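You operate a simulated robot arm through the tools that you are given. There is no shell and no other tool. Be economical: measure what you need, move in short steps, check, and stop when the job is done.

Carry out the task below with a simulated robot arm. There is one attempt and no reset: what you move stays moved.

TASK
Book carton four out on the blue board as the pink card says.
Fine: red peg in that socket, white slider on that number, carton pushed on to the yellow lane, then the lever to READY.

It is judged by the outcome, as a careful person would: the job done as asked, and still so three seconds after it is handed in. It fails if anything else is knocked over, pushed out of place, dropped, spilled or broken.

THE ROBOT
A 7-joint arm with a two-finger parallel gripper, fixed in place. Base frame: the origin is at the foot of the arm, x ahead of it, y to its left, z up; the work surface is at about z = 0.8. Readings come in m, degrees, newtons and seconds.
With the tool pointing down near the work surface it reaches from about 0.3 to 0.7 m from the base axis. Its first joint turns from -66.0 to 66.0 degrees. Payload 1.57 kg.
The TCP is the grasp point between the finger pads, 0.03 m short of the fingertips. In the tool frame z runs along the fingers and y along their closing line. Largest opening 0.11 m; finger width 0.024, thickness 0.012; the body of the gripper, 0.048 by 0.112 m, starts 0.078 m behind the TCP.
Orientation is that of the tool frame in the base frame, as a unit quaternion [w, x, y, z]. With the fingers straight down and closing along the base's y, the tool's x points along the base's -x, its y along +y and its z along -z.

THE INTERFACE
- The arm moves only by the tool play_rows. Its argument "moves" is a list of rows, each a list of 3 entries, a list of its own where there are three numbers: the turn, a rotation vector about the base's x, y, z in degrees, then the shift along the base's x, y, z in m, then the gripper command, from -1 (shut) to 1 (fully open), values between in proportion. In form: [[[wx, wy, wz], [x, y, z], gripper], ...]. A call has 1 to 8 rows; each row shifts and turns the commanded pose from where the row before left it. A row lasts 0.2 s, in which the tool goes at most 0.05 m and 8.6 degrees; a call with a longer step from one row to the next is refused whole, and so is a gripper value outside its range. A pose out of reach is approached as far as the arm can. The call stops where the force on the tool passes 40 N (or 10 N more than at its start, if that is more) or the arm is blocked; 0.2 s more then pass. The fingers move at their own pace (about 0.108 m/s each) and stop on an object; they squeeze with about 43 N. The grip force told is the motor's: it shows also when the fingers shut on nothing. Time passes only in rows, and 0.2 s behind the last, so rows that do not move let the fingers close. It gives the time, the measured TCP pose, the force on the tool (base axes), the opening and the grip force at its end, in the units of the frame above (readings bear some noise), with the torque about the TCP (base axes, N m) and any sound that the robot's microphone picked up, and new pictures: "pictures" is both (left out), scene, wrist or none.
- Cameras (640 x 400 px; columns grow to the right, rows downward): "scene" is fixed at [0.1539, -0.381, 1.3819]; the picture's right is [0.82, -0.57, 0.00], its down [-0.39, -0.57, -0.73] and it looks along [0.41, 0.60, -0.69] (base axes); focal length 348 px, centre (320, 200). "wrist" rides on the gripper at [0.07, 0.016, -0.141] in the tool frame; the picture's right is [-0.23, 0.97, 0.00], its down [-0.85, -0.20, -0.48] and it looks along [-0.47, -0.11, 0.88] (tool axes); focal length 222 px, centre (320, 200). There is no depth. A picture from a camera that has moved, and an enlarged one, comes with that camera's place and axes in the base frame and with its lens. The place of the scene camera against the robot may be out by one fixed shift of up to 0.025 m in any direction.
- inspect(camera, box): a new picture of the part [left, top, right, bottom] of that camera's present view, enlarged. No time passes.
- hand_in(): hands the job in; it is judged then, once.

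Go step by step. Nothing tells you positions but the pictures and the camera data: compare them with the known pose of the tool, close in by small moves and look again before you grip or let go. The budget is 120 turns and 200 pictures, counting those below and the enlarged ones. Unless the task says otherwise, let go and move clear before handing in, and close with one line.

The tools are called as a command line: name --argument value ..., lists and objects as JSON in quotes. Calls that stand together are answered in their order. play_rows: Moves the arm, as the interface text tells. Its arguments: {"type":"object","properties":{"moves":{"type":"array"},"pictures":{"type":"string","enum":["both","scene","wrist","none"]}},"required":["moves"]} The other tools are called the same way: inspect (camera, box) takes an enlarged picture of a part of a camera's view; hand_in () hands the job in.

At the start:

```text
clock: 0.0
ee_pos: [0.3695, -0.1326, 1.1005]
tool_rot: [0.0, -0.002, 1.0, 0.001]
wrist_force: [-0.2, -0.2, -0.2]
ft_torque: [0.01, 0.0, -0.01]
finger_gap: 0.1099
grip_force: 0.0
```

scene: 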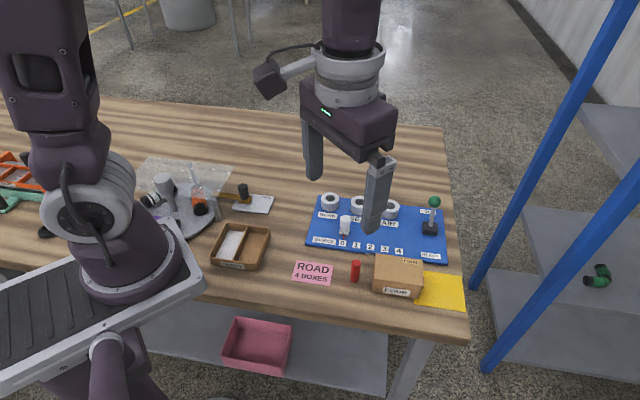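
wrist: 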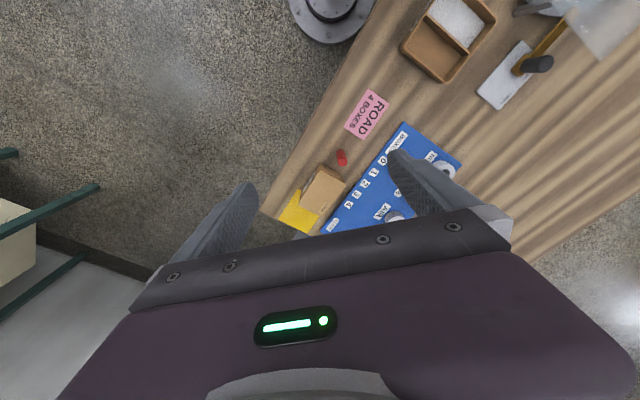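

The card reads ROAD / 4 BOXES; the board has three sockets, a white slider along 0–4, and a lever. I'll enlarge the board first.

inspect --camera "scene" --box '[280, 180, 480, 310]'

inspect --camera "wrist" --box '[260, 80, 480, 240]'

```text
3.08 times, centred on (380, 245) of scene
camera zoom: at [0.1539, -0.381, 1.3819], right [0.82, -0.57, 0.0], down [-0.39, -0.57, -0.73], along [0.41, 0.6, -0.69], focal length 1071 px, centre (135, 62)
```

zoom: 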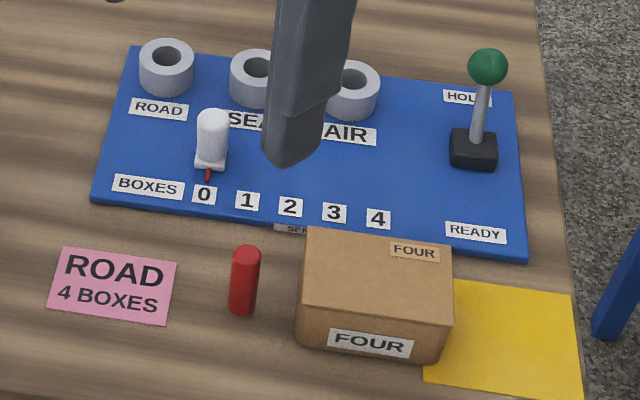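

```text
2.50 times, centred on (370, 160) of wrist
camera zoom: at [0.3005, -0.1161, 1.2408], right [0.23, 0.97, 0.0], down [0.86, -0.2, 0.48], along [0.47, -0.11, -0.88], focal length 555 px, centre (195, 300)
```

zoom: 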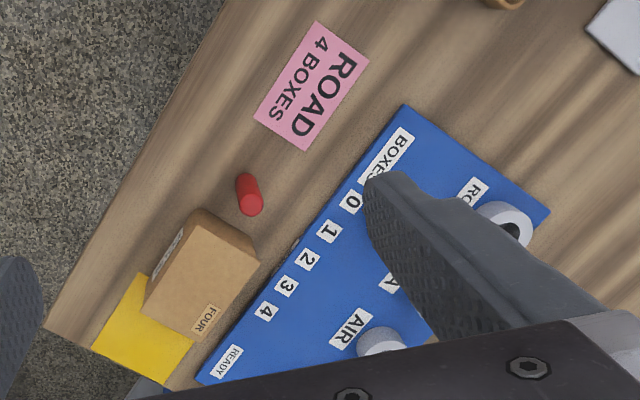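

Estimates: peg at about (0.437,-0.108), ROAD socket at about (0.508,0.078), and the board's long axis runs along about (0.71,-0.70). I'll turn the tool -45° about z and move above the peg to look.

play_rows --moves '[[[0, 0, -7.5], [0.008, 0.004, -0.015], 0.0], [[0, 0, -7.5], [0.008, 0.004, -0.015], 0.0], [[0, 0, -7.5], [0.008, 0.004, -0.015], 0.0], [[0, 0, -7.5], [0.01, 0.004, -0.015], 0.0], [[0, 0, -7.5], [0.01, 0.004, -0.015], 0.0], [[0, 0, -7.5], [0.01, 0.004, -0.015], 0.0], [[0, 0, 0], [0, 0, 0], 0.0]]'

```text
clock: 1.6
ee_pos: [0.4247, -0.1079, 1.0102]
tool_rot: [0.0, 0.383, 0.924, 0.001]
wrist_force: [-0.6, 0.2, 0.3]
ft_torque: [0.02, -0.01, 0.03]
finger_gap: 0.0549
grip_force: 0.0
camera wrist: at [0.3864, -0.0483, 1.1497], right [0.85, 0.53, 0.0], down [0.46, -0.75, 0.48], along [0.25, -0.41, -0.88], focal length 222 px, centre (320, 200)
```

scene: 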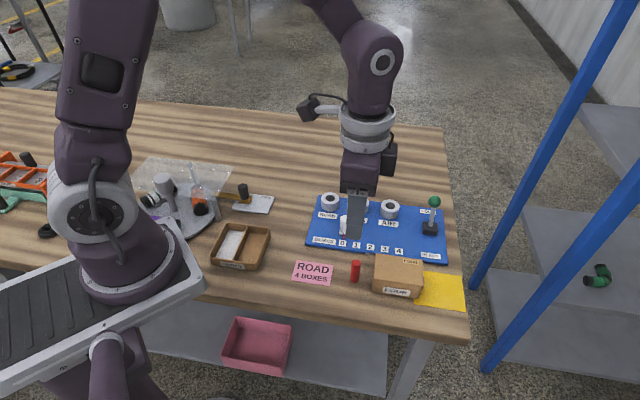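
wrist: 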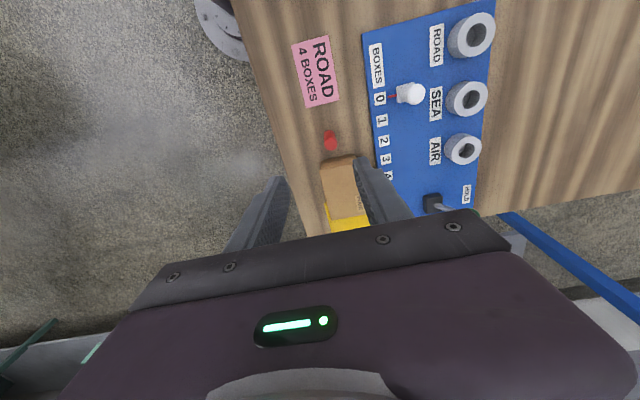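

inspect --camera "wrist" --box '[280, 0, 500, 140]'

inspect --camera "wrist" --box '[280, 110, 500, 250]'

inspect --camera "scene" --box '[280, 180, 480, 310]'

```text
2.86 times, centred on (390, 70) of wrist
camera zoom: at [0.3864, -0.0483, 1.1497], right [0.85, 0.53, 0.0], down [0.46, -0.75, 0.48], along [0.25, -0.41, -0.88], focal length 635 px, centre (120, 571)
```

zoom: 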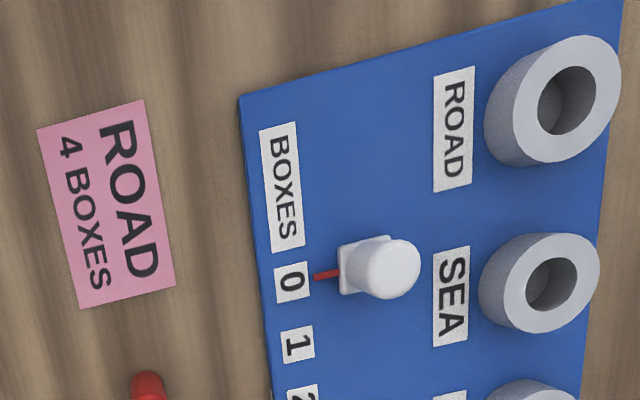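

```text
2.86 times, centred on (390, 180) of wrist
camera zoom: at [0.3864, -0.0483, 1.1497], right [0.85, 0.53, 0.0], down [0.46, -0.75, 0.48], along [0.25, -0.41, -0.88], focal length 635 px, centre (120, 257)
```

zoom: 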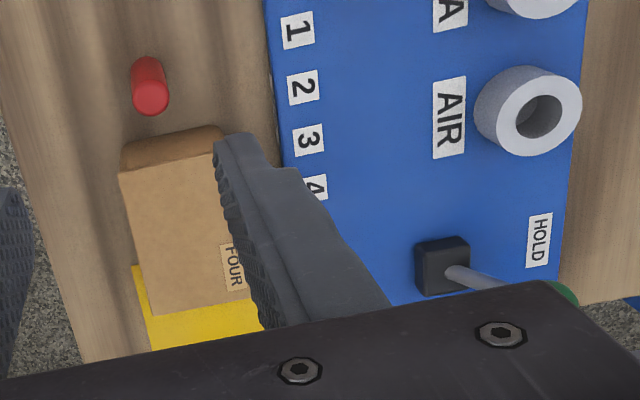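

```text
3.08 times, centred on (380, 245) of scene
camera zoom: at [0.1539, -0.381, 1.3819], right [0.82, -0.57, 0.0], down [-0.39, -0.57, -0.73], along [0.41, 0.6, -0.69], focal length 1071 px, centre (135, 62)
```

zoom: 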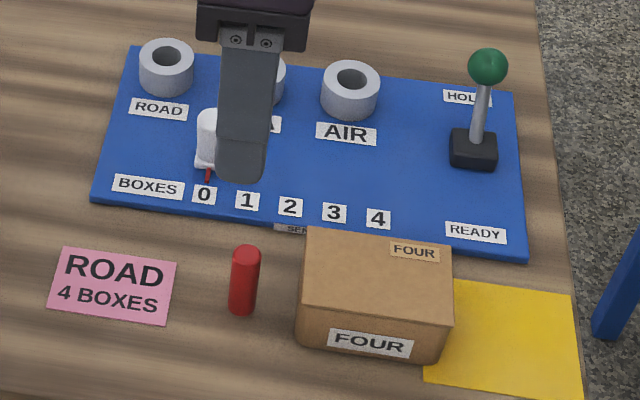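

Peg measured at about (0.438,-0.106), top at z≈0.852, diameter about 18 mm. The board axis is at exactly -45°. I'll descend to just above the peg and check alignment.

play_rows --moves '[[[0, 0, 0], [0.0065, 0.001, -0.035], 0.0], [[0, 0, 0], [0.0068, 0.001, -0.035], 0.0], [[0, 0, 0], [0, 0, -0.035], 0.0], [[0, 0, 0], [0, 0, 0], 0.0]]'

inspect --camera "scene" --box '[310, 200, 410, 300]'

```text
clock: 2.6
ee_pos: [0.4353, -0.1046, 0.9053]
tool_rot: [0.001, 0.383, 0.924, 0.0]
wrist_force: [1.0, 0.2, -0.5]
ft_torque: [0.02, 0.03, 0.04]
finger_gap: 0.0551
grip_force: 0.0
camera wrist: at [0.3988, -0.044, 1.0461], right [0.85, 0.53, 0.0], down [0.46, -0.75, 0.48], along [0.25, -0.41, -0.88], focal length 222 px, centre (320, 200)
```

scene: 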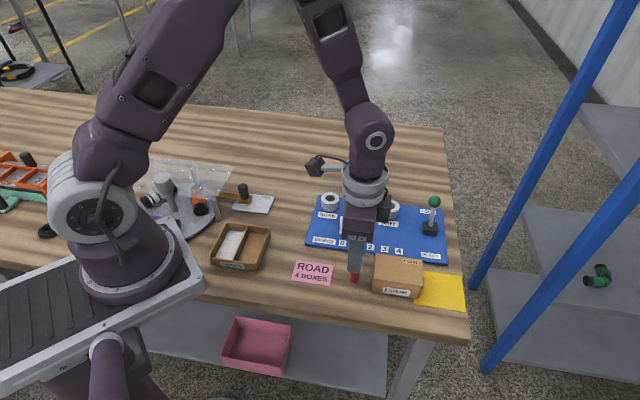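
wrist: 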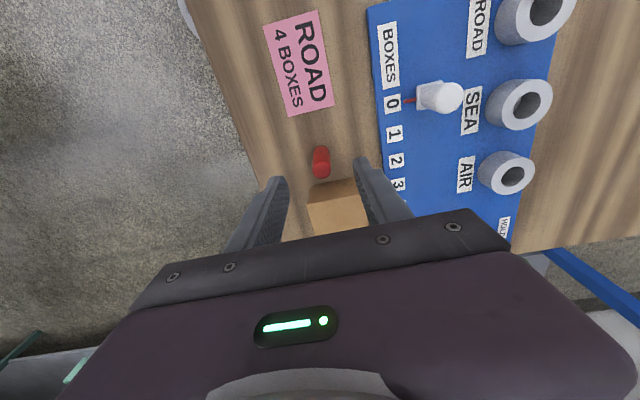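

```text
4.00 times, centred on (360, 250) of scene
camera zoom: at [0.1539, -0.381, 1.3819], right [0.82, -0.57, 0.0], down [-0.39, -0.57, -0.73], along [0.41, 0.6, -0.69], focal length 1392 px, centre (160, 0)
```

zoom: 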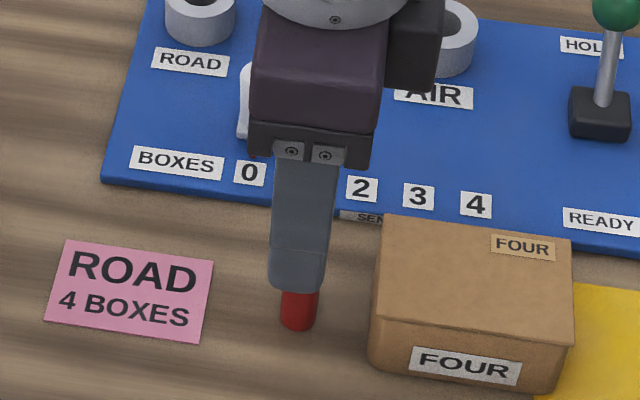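

The peg is centred between the fingers. Going down and closing.

play_rows --moves '[[[0, 0, 0], [0.0025, -0.001, -0.025], 0.0], [[0, 0, 0], [0, 0, -0.019], 0.0], [[0, 0, 0], [0, 0, 0], 0.0], [[0, 0, 0], [0, 0, 0], -1], [[0, 0, 0], [0, 0, 0], -1], [[0, 0, 0], [0, 0, 0], -1]]'

inspect --camera "scene" --box '[310, 200, 410, 300]'

```text
clock: 4.0
ee_pos: [0.4391, -0.1061, 0.8624]
tool_rot: [0.0, 0.382, 0.924, 0.0]
wrist_force: [-0.4, -0.1, -0.6]
ft_torque: [-0.02, -0.05, 0.04]
finger_gap: 0.0154
grip_force: 31.5
camera wrist: at [0.4026, -0.0458, 1.0025], right [0.85, 0.53, 0.0], down [0.46, -0.74, 0.48], along [0.25, -0.41, -0.88], focal length 222 px, centre (320, 200)
```

scene: 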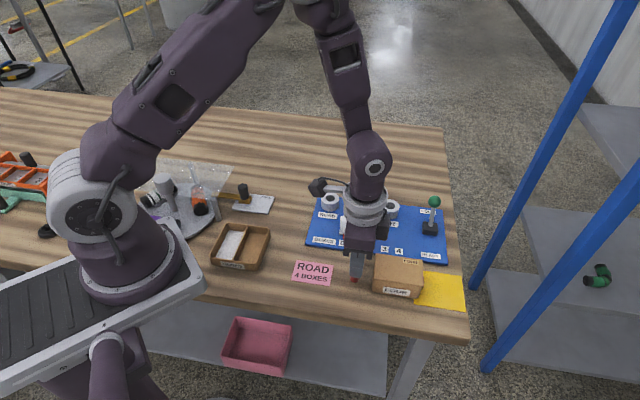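
wrist: 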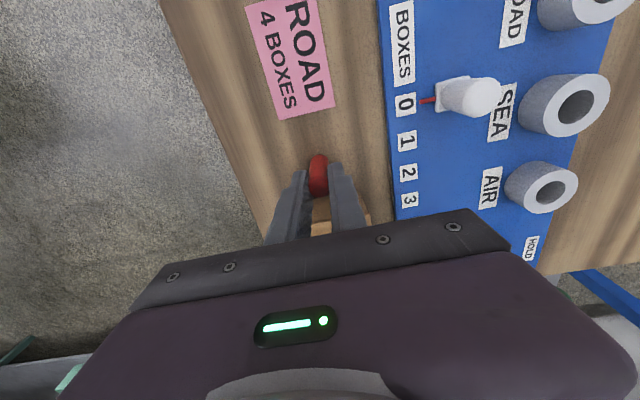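

```text
4.00 times, centred on (360, 250) of scene
camera zoom: at [0.1539, -0.381, 1.3819], right [0.82, -0.57, 0.0], down [-0.39, -0.57, -0.73], along [0.41, 0.6, -0.69], focal length 1392 px, centre (160, 0)
```

zoom: 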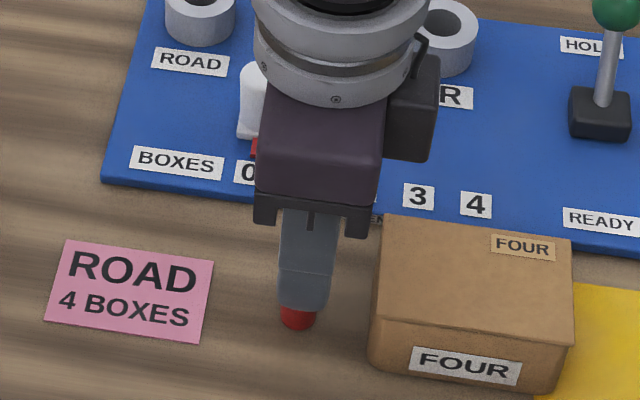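

Peg held (gap 15 mm). Lifting and carrying it to above the ROAD socket.

play_rows --moves '[[[0, 0, 0], [0, 0, 0.04], -1], [[0, 0, 0], [0, 0, 0.045], -1], [[0, 0, 0], [0.0152, 0.038, 0], -1], [[0, 0, 0], [0.0152, 0.038, 0], -1], [[0, 0, 0], [0.0152, 0.038, 0], -1], [[0, 0, 0], [0.0152, 0.038, 0], -1], [[0, 0, 0], [0.0152, 0.038, 0], -1], [[0, 0, 0], [0, 0, 0], -1]]'

inspect --camera "scene" --box '[290, 120, 400, 230]'

inspect --camera "wrist" --box '[250, 100, 410, 220]'

```text
clock: 5.8
ee_pos: [0.5158, 0.0823, 0.9479]
tool_rot: [0.0, 0.383, 0.924, 0.0]
wrist_force: [1.0, 0.1, 0.1]
ft_torque: [0.03, 0.03, -0.03]
finger_gap: 0.0155
grip_force: 31.4
camera wrist: at [0.4785, 0.1427, 1.0889], right [0.85, 0.53, 0.0], down [0.46, -0.75, 0.48], along [0.25, -0.41, -0.88], focal length 222 px, centre (320, 200)
```

scene: 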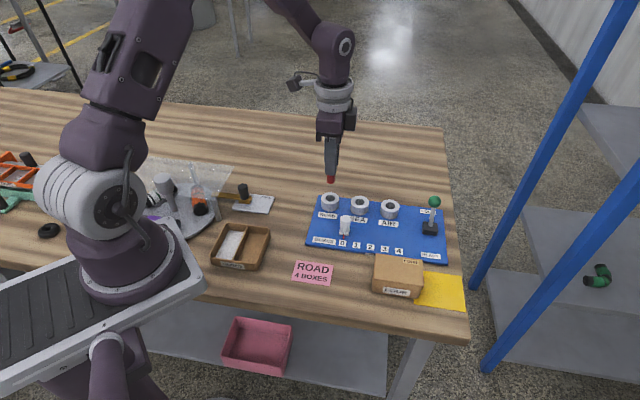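
wrist: 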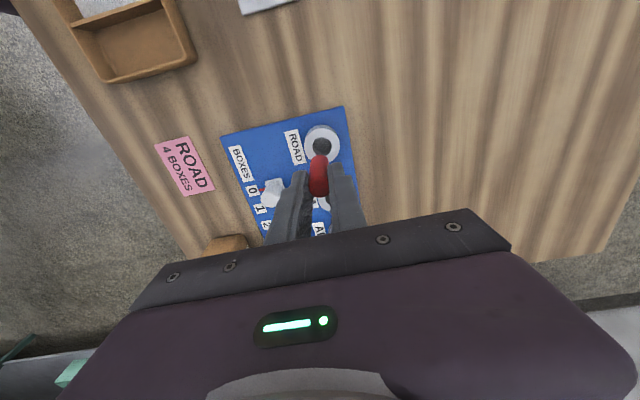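

```text
3.64 times, centred on (345, 175) of scene
camera zoom: at [0.1539, -0.381, 1.3819], right [0.82, -0.57, 0.0], down [-0.39, -0.57, -0.73], along [0.41, 0.6, -0.69], focal length 1265 px, centre (229, 291)
```

zoom: 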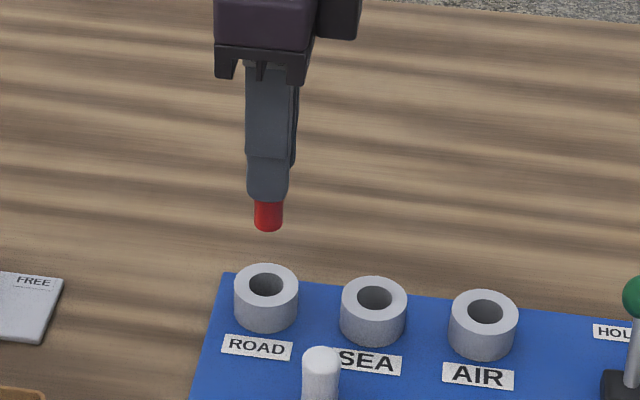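

```text
3.33 times, centred on (330, 160) of wrist
camera zoom: at [0.4785, 0.1427, 1.0889], right [0.85, 0.53, 0.0], down [0.46, -0.75, 0.48], along [0.25, -0.41, -0.88], focal length 740 px, centre (287, 333)
```

zoom: 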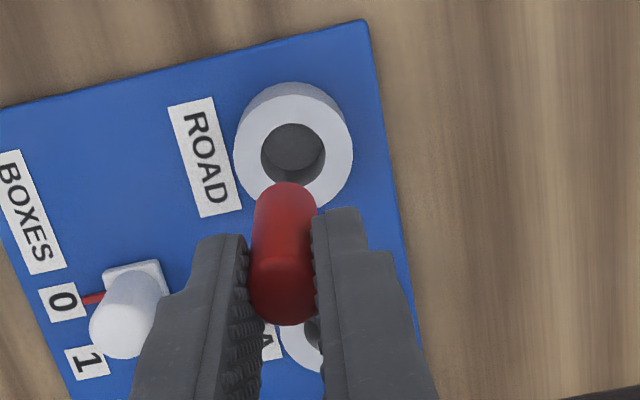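

The socket hole is at about (0.514,0.083–0.087), top z≈0.838, about 22 mm across against the 18 mm peg. I'll lower partway and look again.

play_rows --moves '[[[0, 0, 0], [-0.001, 0.001, -0.03], -1], [[0, 0, 0], [0, 0, 0], -1]]'

inspect --camera "scene" --box '[300, 160, 360, 220]'

inspect --camera "wrist" --box '[260, 110, 380, 200]'

```text
clock: 6.4
ee_pos: [0.5153, 0.0815, 0.9162]
tool_rot: [0.0, 0.381, 0.924, 0.0]
wrist_force: [-0.2, -0.4, 0.8]
ft_torque: [-0.04, 0.03, 0.02]
finger_gap: 0.0155
grip_force: 30.8
camera wrist: at [0.4777, 0.1428, 1.058], right [0.85, 0.53, 0.0], down [0.46, -0.74, 0.48], along [0.25, -0.41, -0.88], focal length 222 px, centre (320, 200)
```

scene: 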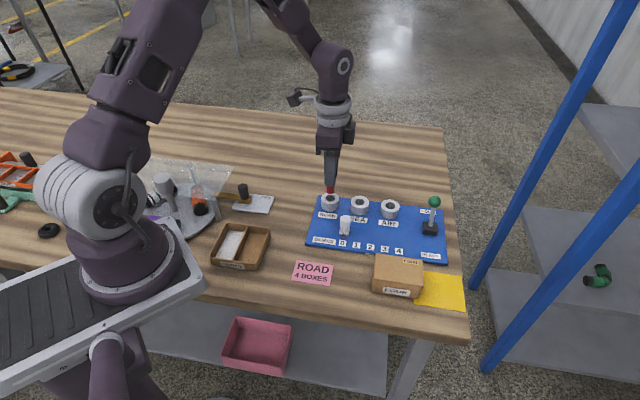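
wrist: 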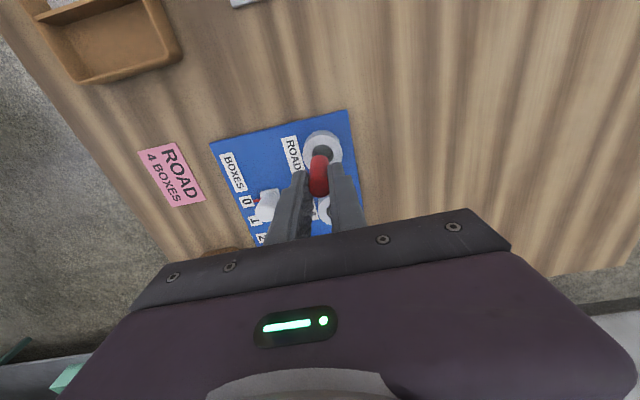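

```text
6.67 times, centred on (330, 190) of scene
camera zoom: at [0.1539, -0.381, 1.3819], right [0.82, -0.57, 0.0], down [-0.39, -0.57, -0.73], along [0.41, 0.6, -0.69], focal length 2320 px, centre (253, 267)
```

zoom: 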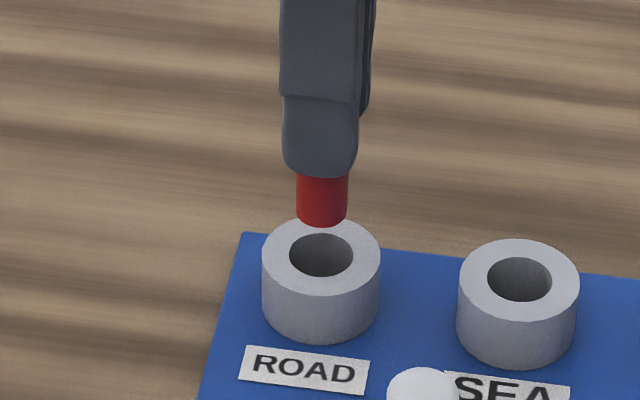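

```text
4.44 times, centred on (320, 155) of wrist
camera zoom: at [0.4777, 0.1428, 1.058], right [0.85, 0.53, 0.0], down [0.46, -0.74, 0.48], along [0.25, -0.41, -0.88], focal length 987 px, centre (320, 400)
```

zoom: 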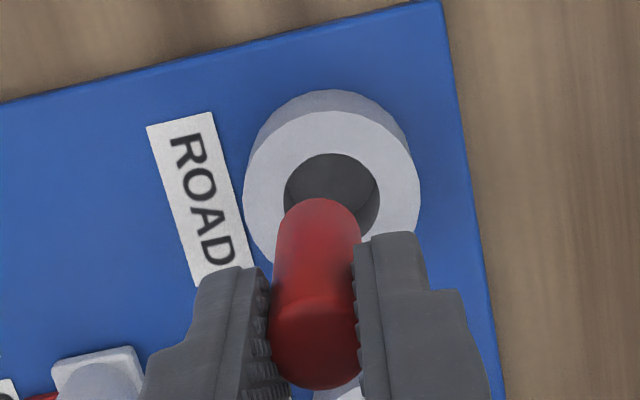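

Combining both views, the peg needs about 3.5 mm toward the board's back edge (+v), with its bottom about 20 mm above the rim. I'll correct, lower a bit and recheck.

play_rows --moves '[[[0, 0, 0], [0.0021, 0.0029, -0.012], -1], [[0, 0, 0], [0, 0, 0], -1]]'

inspect --camera "scene" --box '[300, 160, 360, 220]'

inspect --camera "wrist" --box '[260, 110, 380, 200]'

```text
clock: 7.0
ee_pos: [0.5165, 0.0854, 0.9051]
tool_rot: [0.001, 0.382, 0.924, -0.001]
wrist_force: [0.0, 1.1, -0.3]
ft_torque: [-0.03, 0.0, -0.02]
finger_gap: 0.0153
grip_force: 30.8
camera wrist: at [0.4796, 0.1458, 1.0456], right [0.85, 0.53, 0.0], down [0.46, -0.74, 0.48], along [0.25, -0.41, -0.88], focal length 222 px, centre (320, 200)
```

scene: 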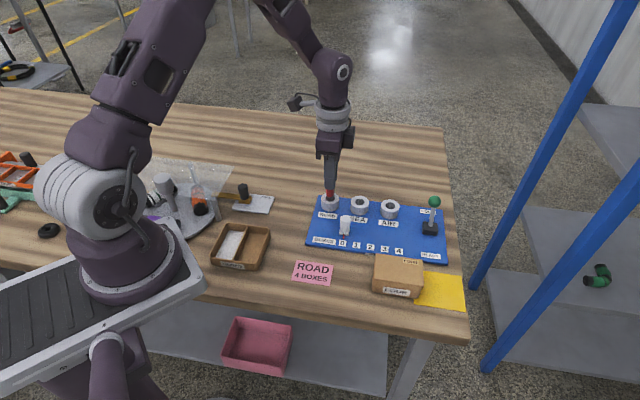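
wrist: 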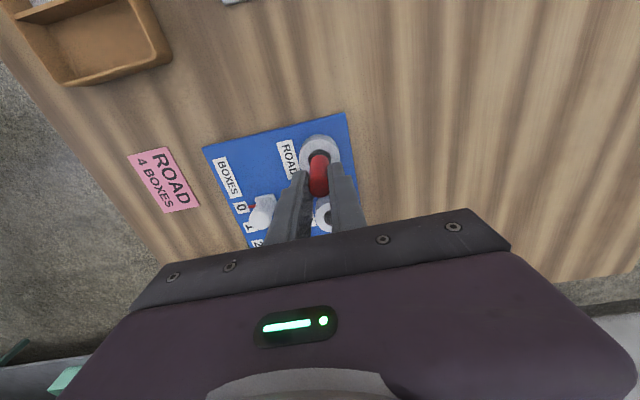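

```text
6.67 times, centred on (330, 190) of scene
camera zoom: at [0.1539, -0.381, 1.3819], right [0.82, -0.57, 0.0], down [-0.39, -0.57, -0.73], along [0.41, 0.6, -0.69], focal length 2320 px, centre (253, 267)
```

zoom: 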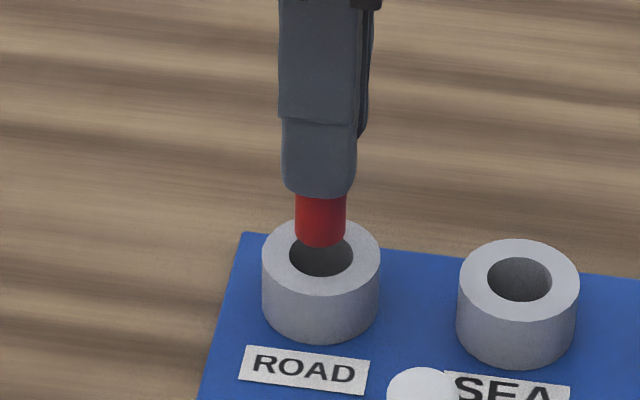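

```text
4.44 times, centred on (320, 155) of wrist
camera zoom: at [0.4796, 0.1458, 1.0456], right [0.85, 0.53, 0.0], down [0.46, -0.74, 0.48], along [0.25, -0.41, -0.88], focal length 987 px, centre (320, 400)
```

zoom: 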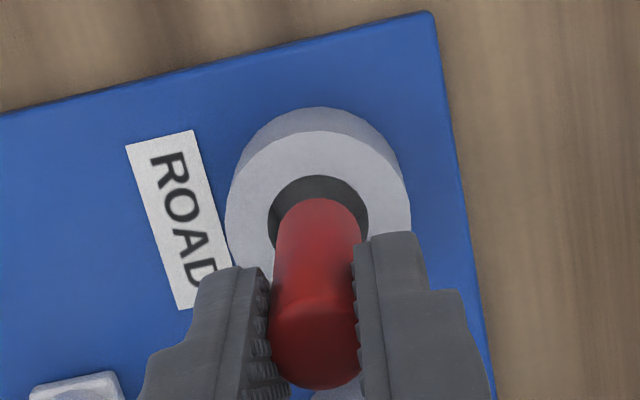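

Nearly aligned, with peg and hole centred sideways. I'll lower to just inside the rim and look.

play_rows --moves '[[[0, 0, 0], [0, 0, -0.007], -1], [[0, 0, 0], [0, 0, -0.005], -1], [[0, 0, 0], [0, 0, 0], -1]]'

inspect --camera "scene" --box '[300, 160, 360, 220]'

inspect --camera "wrist" --box '[260, 110, 380, 200]'

```text
clock: 7.8
ee_pos: [0.5153, 0.0862, 0.8923]
tool_rot: [0.0, 0.382, 0.924, 0.0]
wrist_force: [0.0, 0.6, -0.6]
ft_torque: [0.01, -0.02, 0.05]
finger_gap: 0.0157
grip_force: 31.6
camera wrist: at [0.4793, 0.1465, 1.033], right [0.85, 0.53, 0.0], down [0.46, -0.74, 0.48], along [0.25, -0.41, -0.88], focal length 222 px, centre (320, 200)
```

scene: 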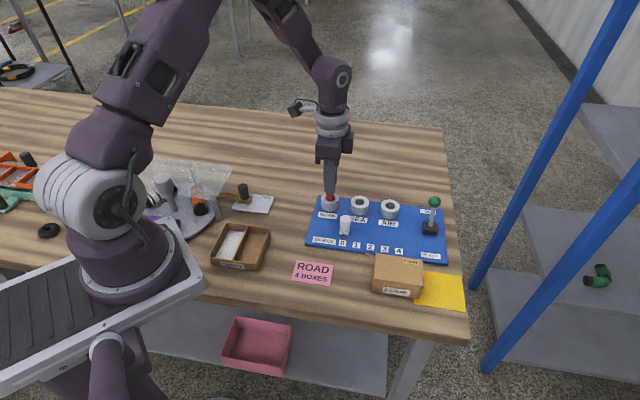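
wrist: 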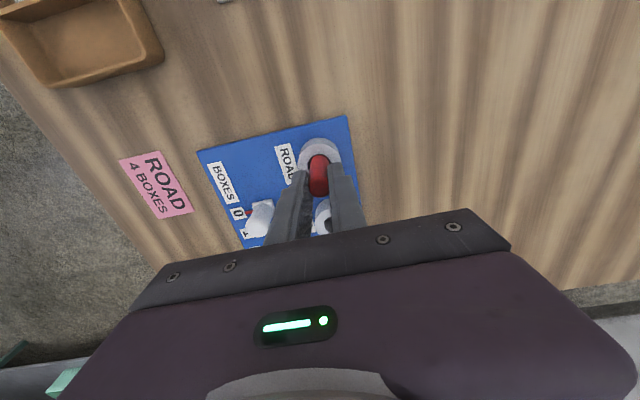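

```text
6.67 times, centred on (330, 190) of scene
camera zoom: at [0.1539, -0.381, 1.3819], right [0.82, -0.57, 0.0], down [-0.39, -0.57, -0.73], along [0.41, 0.6, -0.69], focal length 2320 px, centre (253, 267)
```

zoom: 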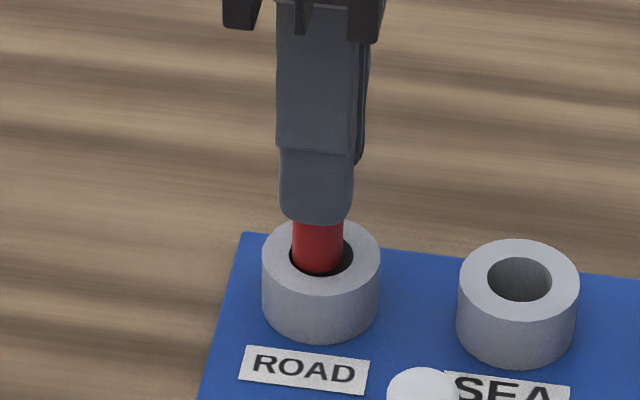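

```text
4.44 times, centred on (320, 155) of wrist
camera zoom: at [0.4793, 0.1465, 1.033], right [0.85, 0.53, 0.0], down [0.46, -0.74, 0.48], along [0.25, -0.41, -0.88], focal length 987 px, centre (320, 400)
```

zoom: 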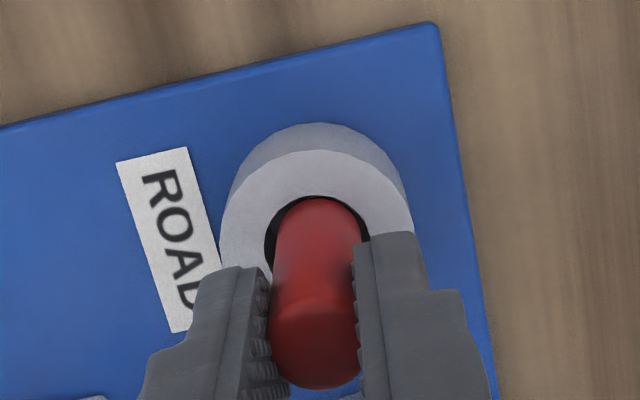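

The peg's tip is at the mouth of the hole, needing about 1 mm toward +u. Correcting and lowering in.

play_rows --moves '[[[0, 0, 0], [0.0008, -0.0008, -0.002], -1], [[0, 0, 0], [0, 0, -0.005], -1], [[0, 0, 0], [0, 0, -0.005], -1], [[0, 0, 0], [0, 0, -0.003], -1], [[0, 0, 0], [0, 0, 0], -1]]'

inspect --camera "scene" --box '[300, 160, 360, 220]'

```text
clock: 9.0
ee_pos: [0.5182, 0.085, 0.8768]
tool_rot: [-0.001, 0.383, 0.924, 0.0]
wrist_force: [-0.1, 0.9, -0.8]
ft_torque: [0.02, -0.02, -0.01]
finger_gap: 0.0154
grip_force: 31.2
camera wrist: at [0.4799, 0.1461, 1.0181], right [0.85, 0.53, 0.0], down [0.46, -0.75, 0.48], along [0.25, -0.41, -0.88], focal length 222 px, centre (320, 200)
```

scene: 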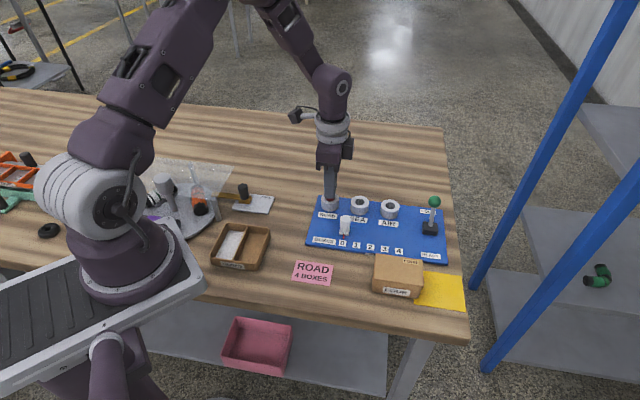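
wrist: 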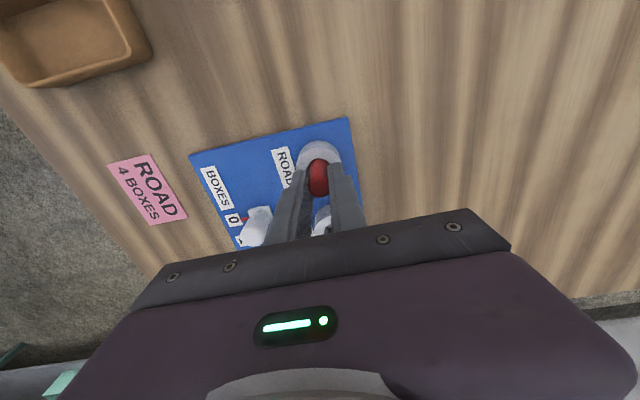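

```text
6.67 times, centred on (330, 190) of scene
camera zoom: at [0.1539, -0.381, 1.3819], right [0.82, -0.57, 0.0], down [-0.39, -0.57, -0.73], along [0.41, 0.6, -0.69], focal length 2320 px, centre (253, 267)
```

zoom: 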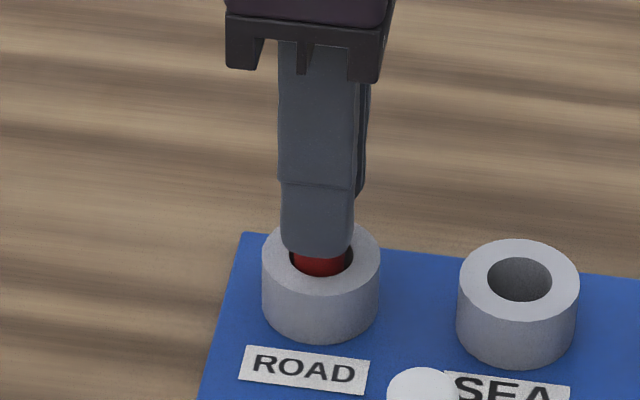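

The peg is in the socket. Lowering until it bottoms gently.

play_rows --moves '[[[0, 0, 0], [0, 0, -0.004], -1], [[0, 0, 0], [0, 0, -0.004], -1], [[0, 0, 0], [0, 0, 0], -1]]' --pictures "none"

inspect --camera "scene" --box '[300, 160, 360, 220]'

```text
clock: 9.8
ee_pos: [0.5169, 0.0864, 0.8713]
tool_rot: [0.001, 0.382, 0.924, 0.001]
wrist_force: [-1.7, -2.5, 24.2]
ft_torque: [-0.16, 0.07, -0.02]
finger_gap: 0.0157
grip_force: 31.3
```

```text
6.67 times, centred on (330, 190) of scene
camera zoom: at [0.1534, -0.3812, 1.3819], right [0.82, -0.57, 0.0], down [-0.39, -0.56, -0.73], along [0.41, 0.6, -0.69], focal length 2320 px, centre (253, 267)
```

zoom: 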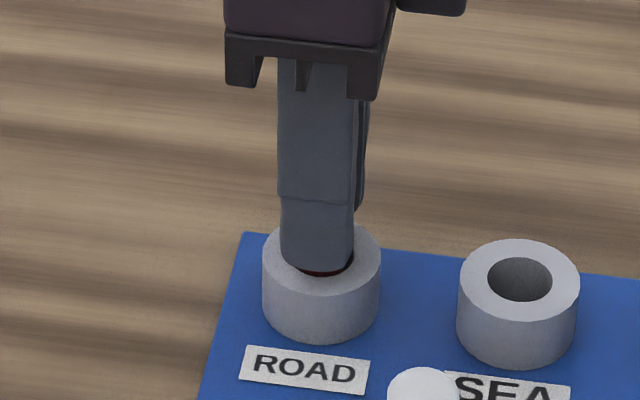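

The peg has bottomed (24 N). Easing up a touch, releasing, and rising clear.

play_rows --moves '[[[0, 0, 0], [0, 0, 0.003], -1], [[0, 0, 0], [0, 0, 0], -0.4], [[0, 0, 0], [0, 0, 0], -0.4], [[0, 0, 0], [0, 0, 0.04], -0.4], [[0, 0, 0], [0, 0, 0.045], -0.4], [[0, 0, 0], [0, 0, 0.02], -0.4], [[0, 0, 0], [0, 0, 0], -0.4]]'

inspect --camera "scene" --box '[300, 180, 460, 280]'

inspect --camera "wrist" --box '[200, 100, 400, 240]'

```text
clock: 11.4
ee_pos: [0.5185, 0.0865, 0.9789]
tool_rot: [0.0, 0.382, 0.924, 0.0]
wrist_force: [-0.3, 0.5, -0.2]
ft_torque: [0.02, -0.01, 0.0]
finger_gap: 0.0329
grip_force: 0.0
camera wrist: at [0.4809, 0.1472, 1.1194], right [0.85, 0.53, 0.0], down [0.46, -0.74, 0.48], along [0.25, -0.41, -0.88], focal length 222 px, centre (320, 200)
```

scene: 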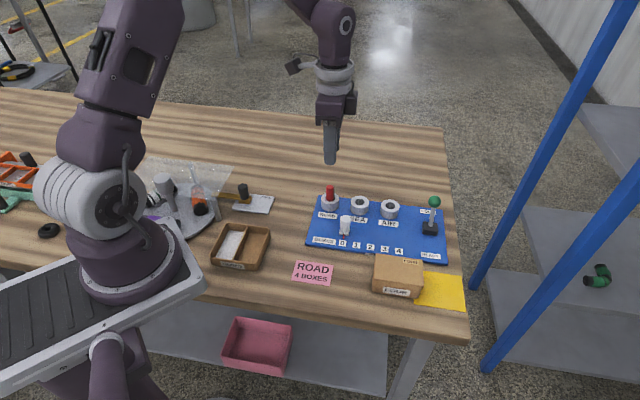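
wrist: 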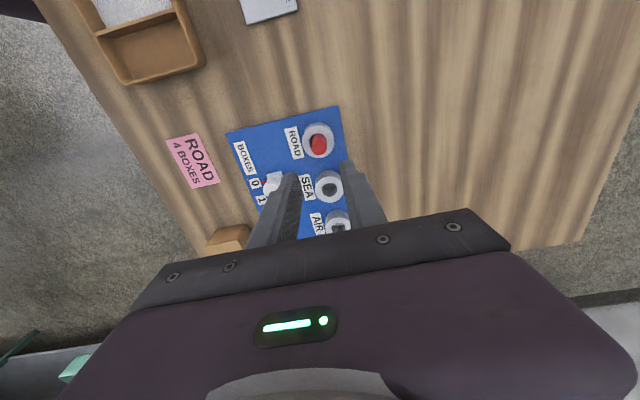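

```text
4.00 times, centred on (380, 230) of scene
camera zoom: at [0.1538, -0.381, 1.3819], right [0.82, -0.57, 0.0], down [-0.39, -0.57, -0.73], along [0.41, 0.6, -0.69], focal length 1392 px, centre (80, 80)
```

zoom: 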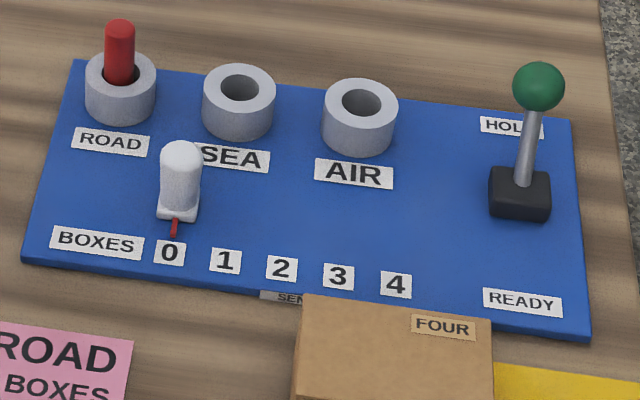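

```text
2.86 times, centred on (300, 170) of wrist
camera zoom: at [0.4809, 0.1472, 1.1194], right [0.85, 0.53, 0.0], down [0.46, -0.74, 0.48], along [0.25, -0.41, -0.88], focal length 635 px, centre (377, 286)
```

zoom: 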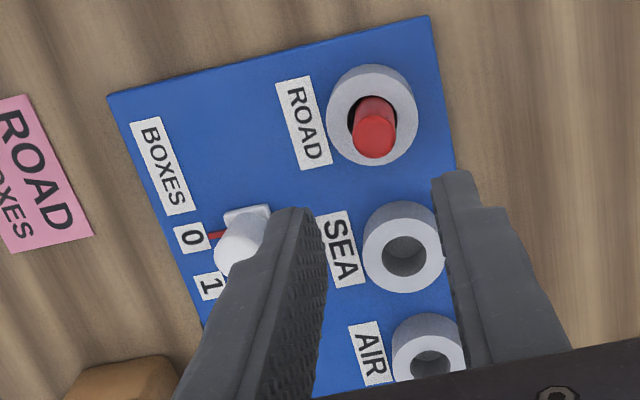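

Peg is standing in ROAD. The slider handle is at about (0.492,-0.004), top z≈0.857. I'll move above it with the fingers open.

play_rows --moves '[[[0, 0, 0], [-0.0085, -0.03, 0], 0.0], [[0, 0, 0], [-0.009, -0.03, 0], 0.0], [[0, 0, 0], [-0.009, -0.0305, 0], 0.0], [[0, 0, 0], [0, 0, -0.035], 0.0], [[0, 0, 0], [0, 0, -0.035], 0.0], [[0, 0, 0], [0, 0, 0], 0.0]]'

inspect --camera "scene" --box '[300, 180, 400, 260]'

inspect --camera "wrist" --box '[240, 100, 400, 220]'

```text
clock: 12.8
ee_pos: [0.4908, -0.003, 0.9068]
tool_rot: [0.0, 0.383, 0.924, 0.0]
wrist_force: [0.2, -0.1, 0.6]
ft_torque: [-0.02, -0.04, -0.01]
finger_gap: 0.0552
grip_force: 0.1
camera wrist: at [0.4529, 0.0577, 1.0479], right [0.85, 0.53, 0.0], down [0.46, -0.75, 0.48], along [0.25, -0.41, -0.88], focal length 222 px, centre (320, 200)
```

scene: 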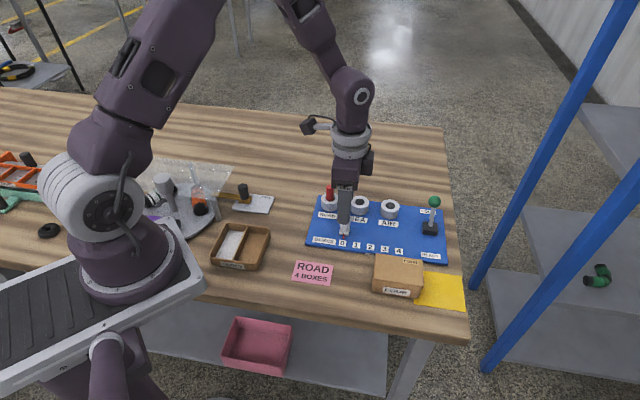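
wrist: 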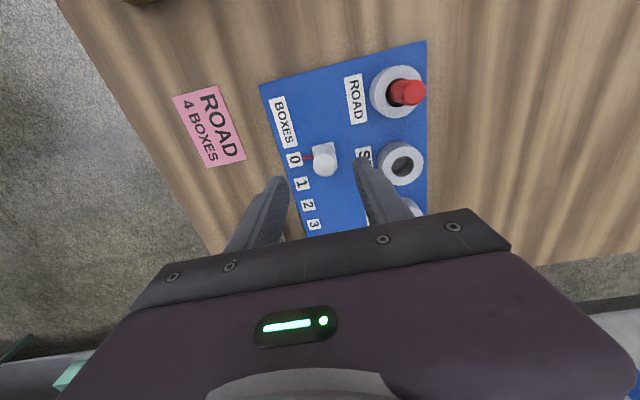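

```text
5.00 times, centred on (350, 220) of scene
camera zoom: at [0.1538, -0.381, 1.3819], right [0.82, -0.57, 0.0], down [-0.39, -0.57, -0.73], along [0.41, 0.6, -0.69], focal length 1740 px, centre (170, 100)
```

zoom: 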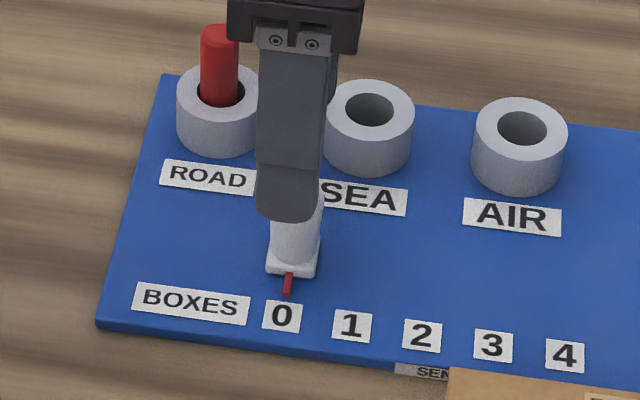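

```text
3.33 times, centred on (320, 160) of wrist
camera zoom: at [0.4529, 0.0577, 1.0479], right [0.85, 0.53, 0.0], down [0.46, -0.75, 0.48], along [0.25, -0.41, -0.88], focal length 740 px, centre (320, 333)
```

zoom: 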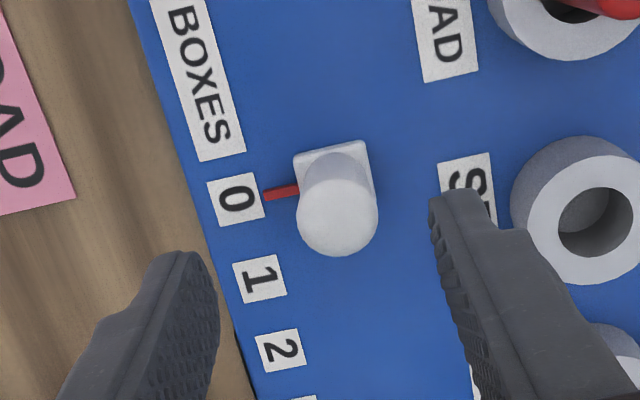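

The handle is at about (0.4927,0.001). A small correction, then down and grip.

play_rows --moves '[[[0, 0, 0], [0.002, 0.003, -0.025], 0.0], [[0, 0, 0], [0, 0, -0.025], 0.0], [[0, 0, 0], [0, 0, 0], -1], [[0, 0, 0], [0, 0, 0], -1], [[0, 0, 0], [0, 0, 0], -1]]'

inspect --camera "scene" --box '[300, 180, 400, 260]'

inspect --camera "wrist" --box '[240, 100, 400, 220]'

```text
clock: 14.0
ee_pos: [0.4937, -0.0001, 0.8589]
tool_rot: [0.002, 0.381, 0.924, 0.0]
wrist_force: [8.1, 8.9, -5.8]
ft_torque: [-0.07, -0.19, 0.0]
finger_gap: 0.0216
grip_force: 34.7
camera wrist: at [0.4561, 0.0607, 0.9991], right [0.85, 0.53, 0.0], down [0.46, -0.74, 0.48], along [0.25, -0.41, -0.88], focal length 222 px, centre (320, 200)
```

scene: 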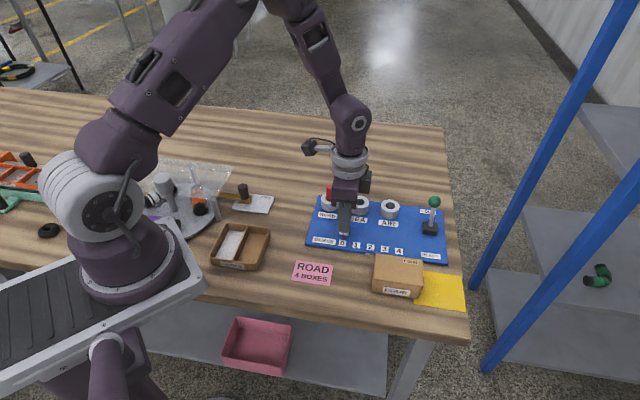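
wrist: 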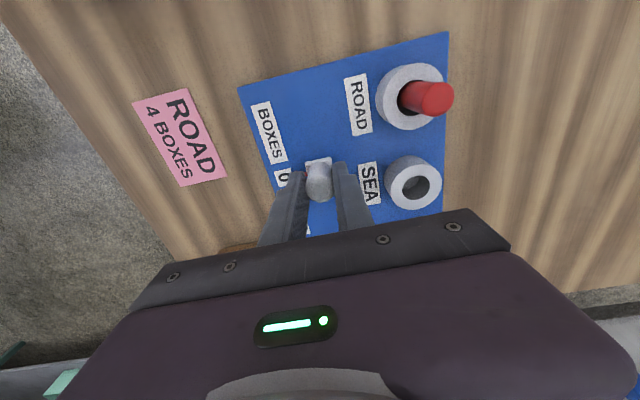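

```text
5.00 times, centred on (350, 220) of scene
camera zoom: at [0.1542, -0.3808, 1.382], right [0.82, -0.57, 0.0], down [-0.39, -0.57, -0.73], along [0.41, 0.6, -0.69], focal length 1740 px, centre (170, 100)
```

zoom: 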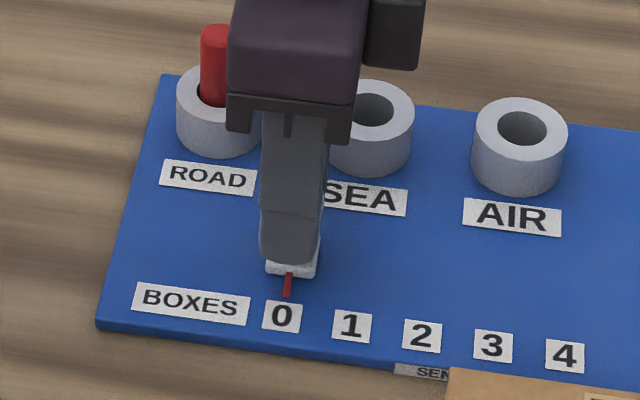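

```text
3.33 times, centred on (320, 160) of wrist
camera zoom: at [0.4561, 0.0607, 0.9991], right [0.85, 0.53, 0.0], down [0.46, -0.74, 0.48], along [0.25, -0.41, -0.88], focal length 740 px, centre (320, 333)
```

zoom: 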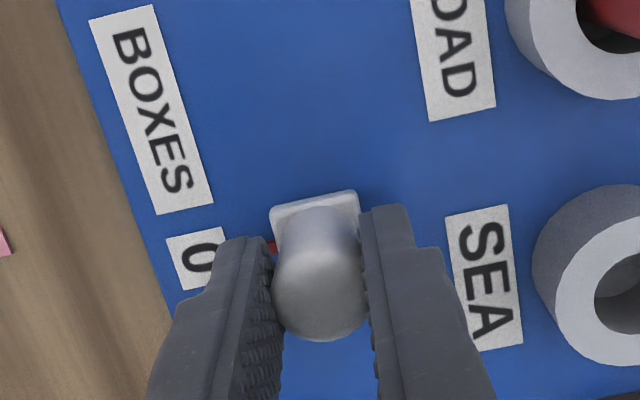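

Slider gripped. Dragging it about halfway along u to check that it follows.

play_rows --moves '[[[0, 0, 0], [0.0077, -0.0063, 0], -1], [[0, 0, 0], [0.007, -0.007, 0], -1], [[0, 0, 0], [0.007, -0.007, 0], -1], [[0, 0, 0], [0.007, -0.007, 0], -1], [[0, 0, 0], [0.007, -0.007, 0], -1], [[0, 0, 0], [0.007, -0.007, 0], -1], [[0, 0, 0], [0, 0, 0], -1]]' --pictures "none"

inspect --camera "scene" --box '[300, 180, 400, 260]'

```text
clock: 15.6
ee_pos: [0.5355, -0.0435, 0.857]
tool_rot: [0.0, 0.382, 0.924, 0.0]
wrist_force: [12.3, 10.8, 22.8]
ft_torque: [0.03, -0.18, 0.03]
finger_gap: 0.0217
grip_force: 34.7
```

```text
5.00 times, centred on (350, 220) of scene
camera zoom: at [0.1537, -0.3807, 1.382], right [0.82, -0.57, 0.0], down [-0.39, -0.57, -0.73], along [0.41, 0.6, -0.69], focal length 1740 px, centre (170, 100)
```

zoom: 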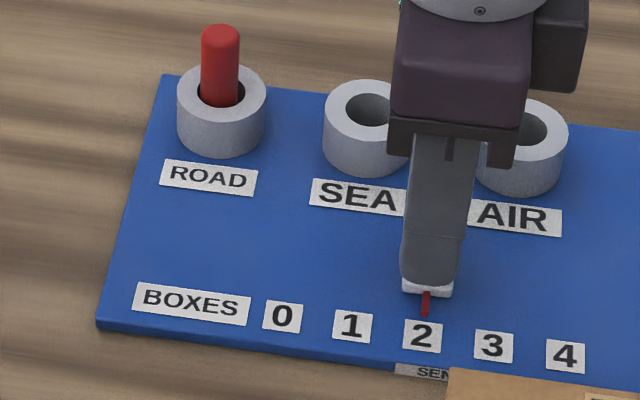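

The slider follows and sits on 2 after about 0.06 m. Same distance again to reach 4.

play_rows --moves '[[[0, 0, 0], [0.0075, -0.0065, 0.001], -1], [[0, 0, 0], [0.007, -0.007, 0], -1], [[0, 0, 0], [0.007, -0.007, 0], -1], [[0, 0, 0], [0.007, -0.007, 0], -1], [[0, 0, 0], [0.007, -0.007, 0], -1], [[0, 0, 0], [0.007, -0.007, 0], -1], [[0, 0, 0], [0, 0, 0], -1]]' --pictures "none"

inspect --camera "scene" --box '[330, 190, 430, 270]'

```text
clock: 17.2
ee_pos: [0.5777, -0.0838, 0.8589]
tool_rot: [-0.001, 0.383, 0.924, -0.001]
wrist_force: [7.9, 7.7, -17.6]
ft_torque: [0.35, 0.29, 0.02]
finger_gap: 0.0219
grip_force: 34.3
```

```text
5.00 times, centred on (380, 230) of scene
camera zoom: at [0.1544, -0.3809, 1.3819], right [0.82, -0.57, 0.0], down [-0.39, -0.57, -0.73], along [0.41, 0.6, -0.69], focal length 1740 px, centre (20, 50)
```

zoom: 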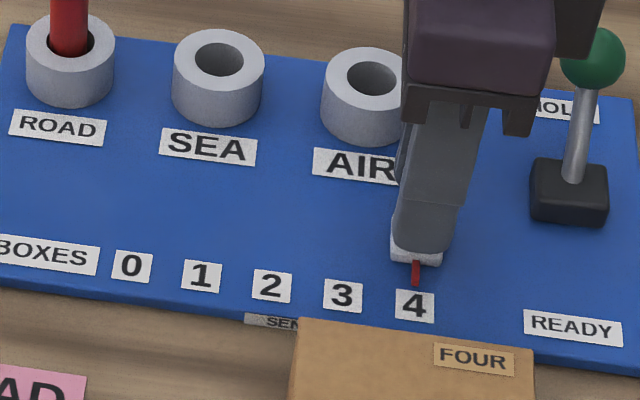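

The pointer is on 4. Releasing and lifting straight up.

play_rows --moves '[[[0, 0, 0], [0, 0, -0.0005], -0.2], [[0, 0, 0], [0, 0, 0], -0.2], [[0, 0, 0], [0, 0, 0.03], -0.2], [[0, 0, 0], [0, 0, 0.04], -0.2], [[0, 0, 0], [0, 0, 0.04], -0.2], [[0, 0, 0], [0, 0, 0.04], -0.2], [[0, 0, 0], [0, 0, 0], -0.2]]'

inspect --camera "scene" --box '[340, 180, 480, 320]'

inspect --camera "wrist" --box '[200, 80, 440, 240]'

```text
clock: 18.8
ee_pos: [0.5766, -0.0844, 1.0098]
tool_rot: [0.0, 0.382, 0.924, 0.0]
wrist_force: [1.2, -1.1, 0.9]
ft_torque: [0.02, 0.0, 0.02]
finger_gap: 0.0443
grip_force: 0.0
camera wrist: at [0.5399, -0.0236, 1.1494], right [0.85, 0.53, 0.0], down [0.46, -0.74, 0.48], along [0.25, -0.41, -0.88], focal length 222 px, centre (320, 200)
```

scene: 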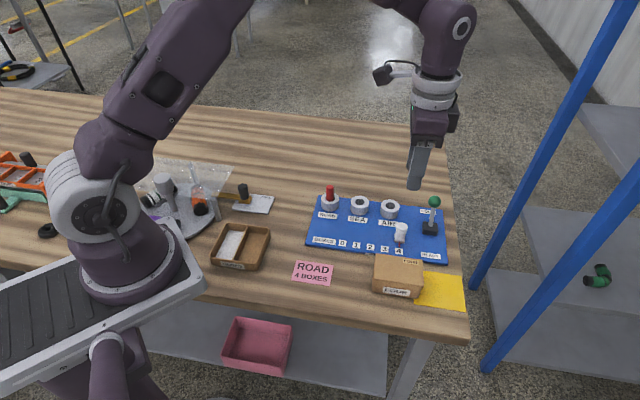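
wrist: 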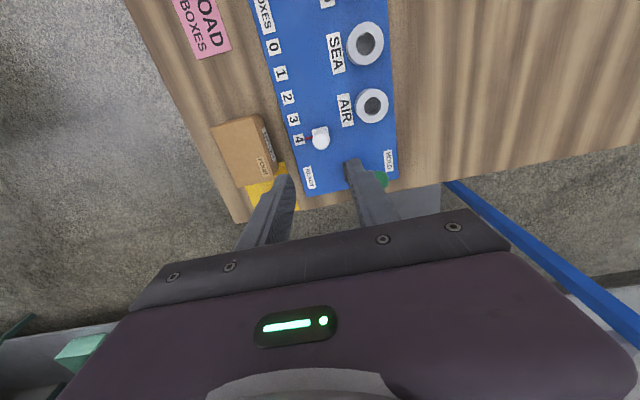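

```text
2.86 times, centred on (410, 250) of scene
camera zoom: at [0.1538, -0.381, 1.3819], right [0.82, -0.57, 0.0], down [-0.39, -0.57, -0.73], along [0.41, 0.6, -0.69], focal length 994 px, centre (63, 57)
```

zoom: 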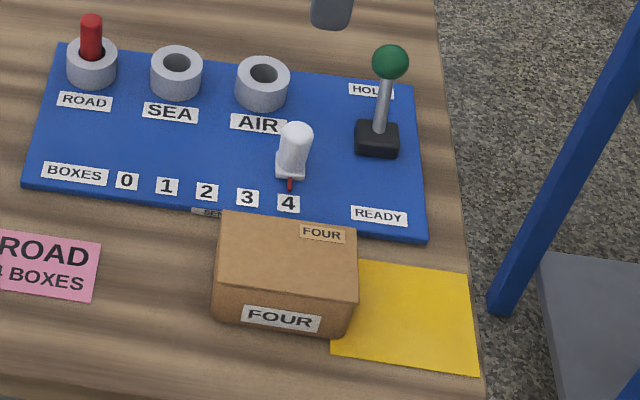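

```text
2.50 times, centred on (320, 160) of wrist
camera zoom: at [0.5399, -0.0236, 1.1494], right [0.85, 0.53, 0.0], down [0.46, -0.74, 0.48], along [0.25, -0.41, -0.88], focal length 555 px, centre (320, 300)
```

zoom: 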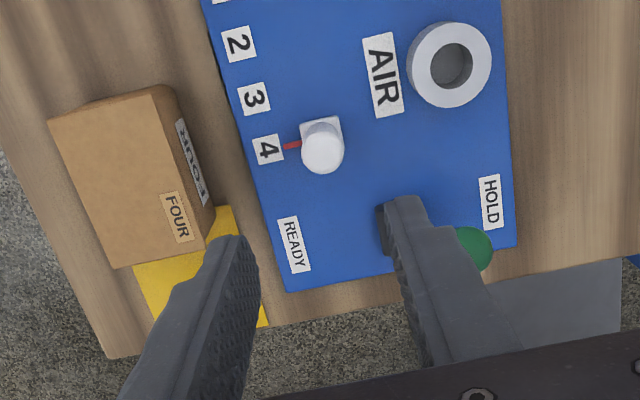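

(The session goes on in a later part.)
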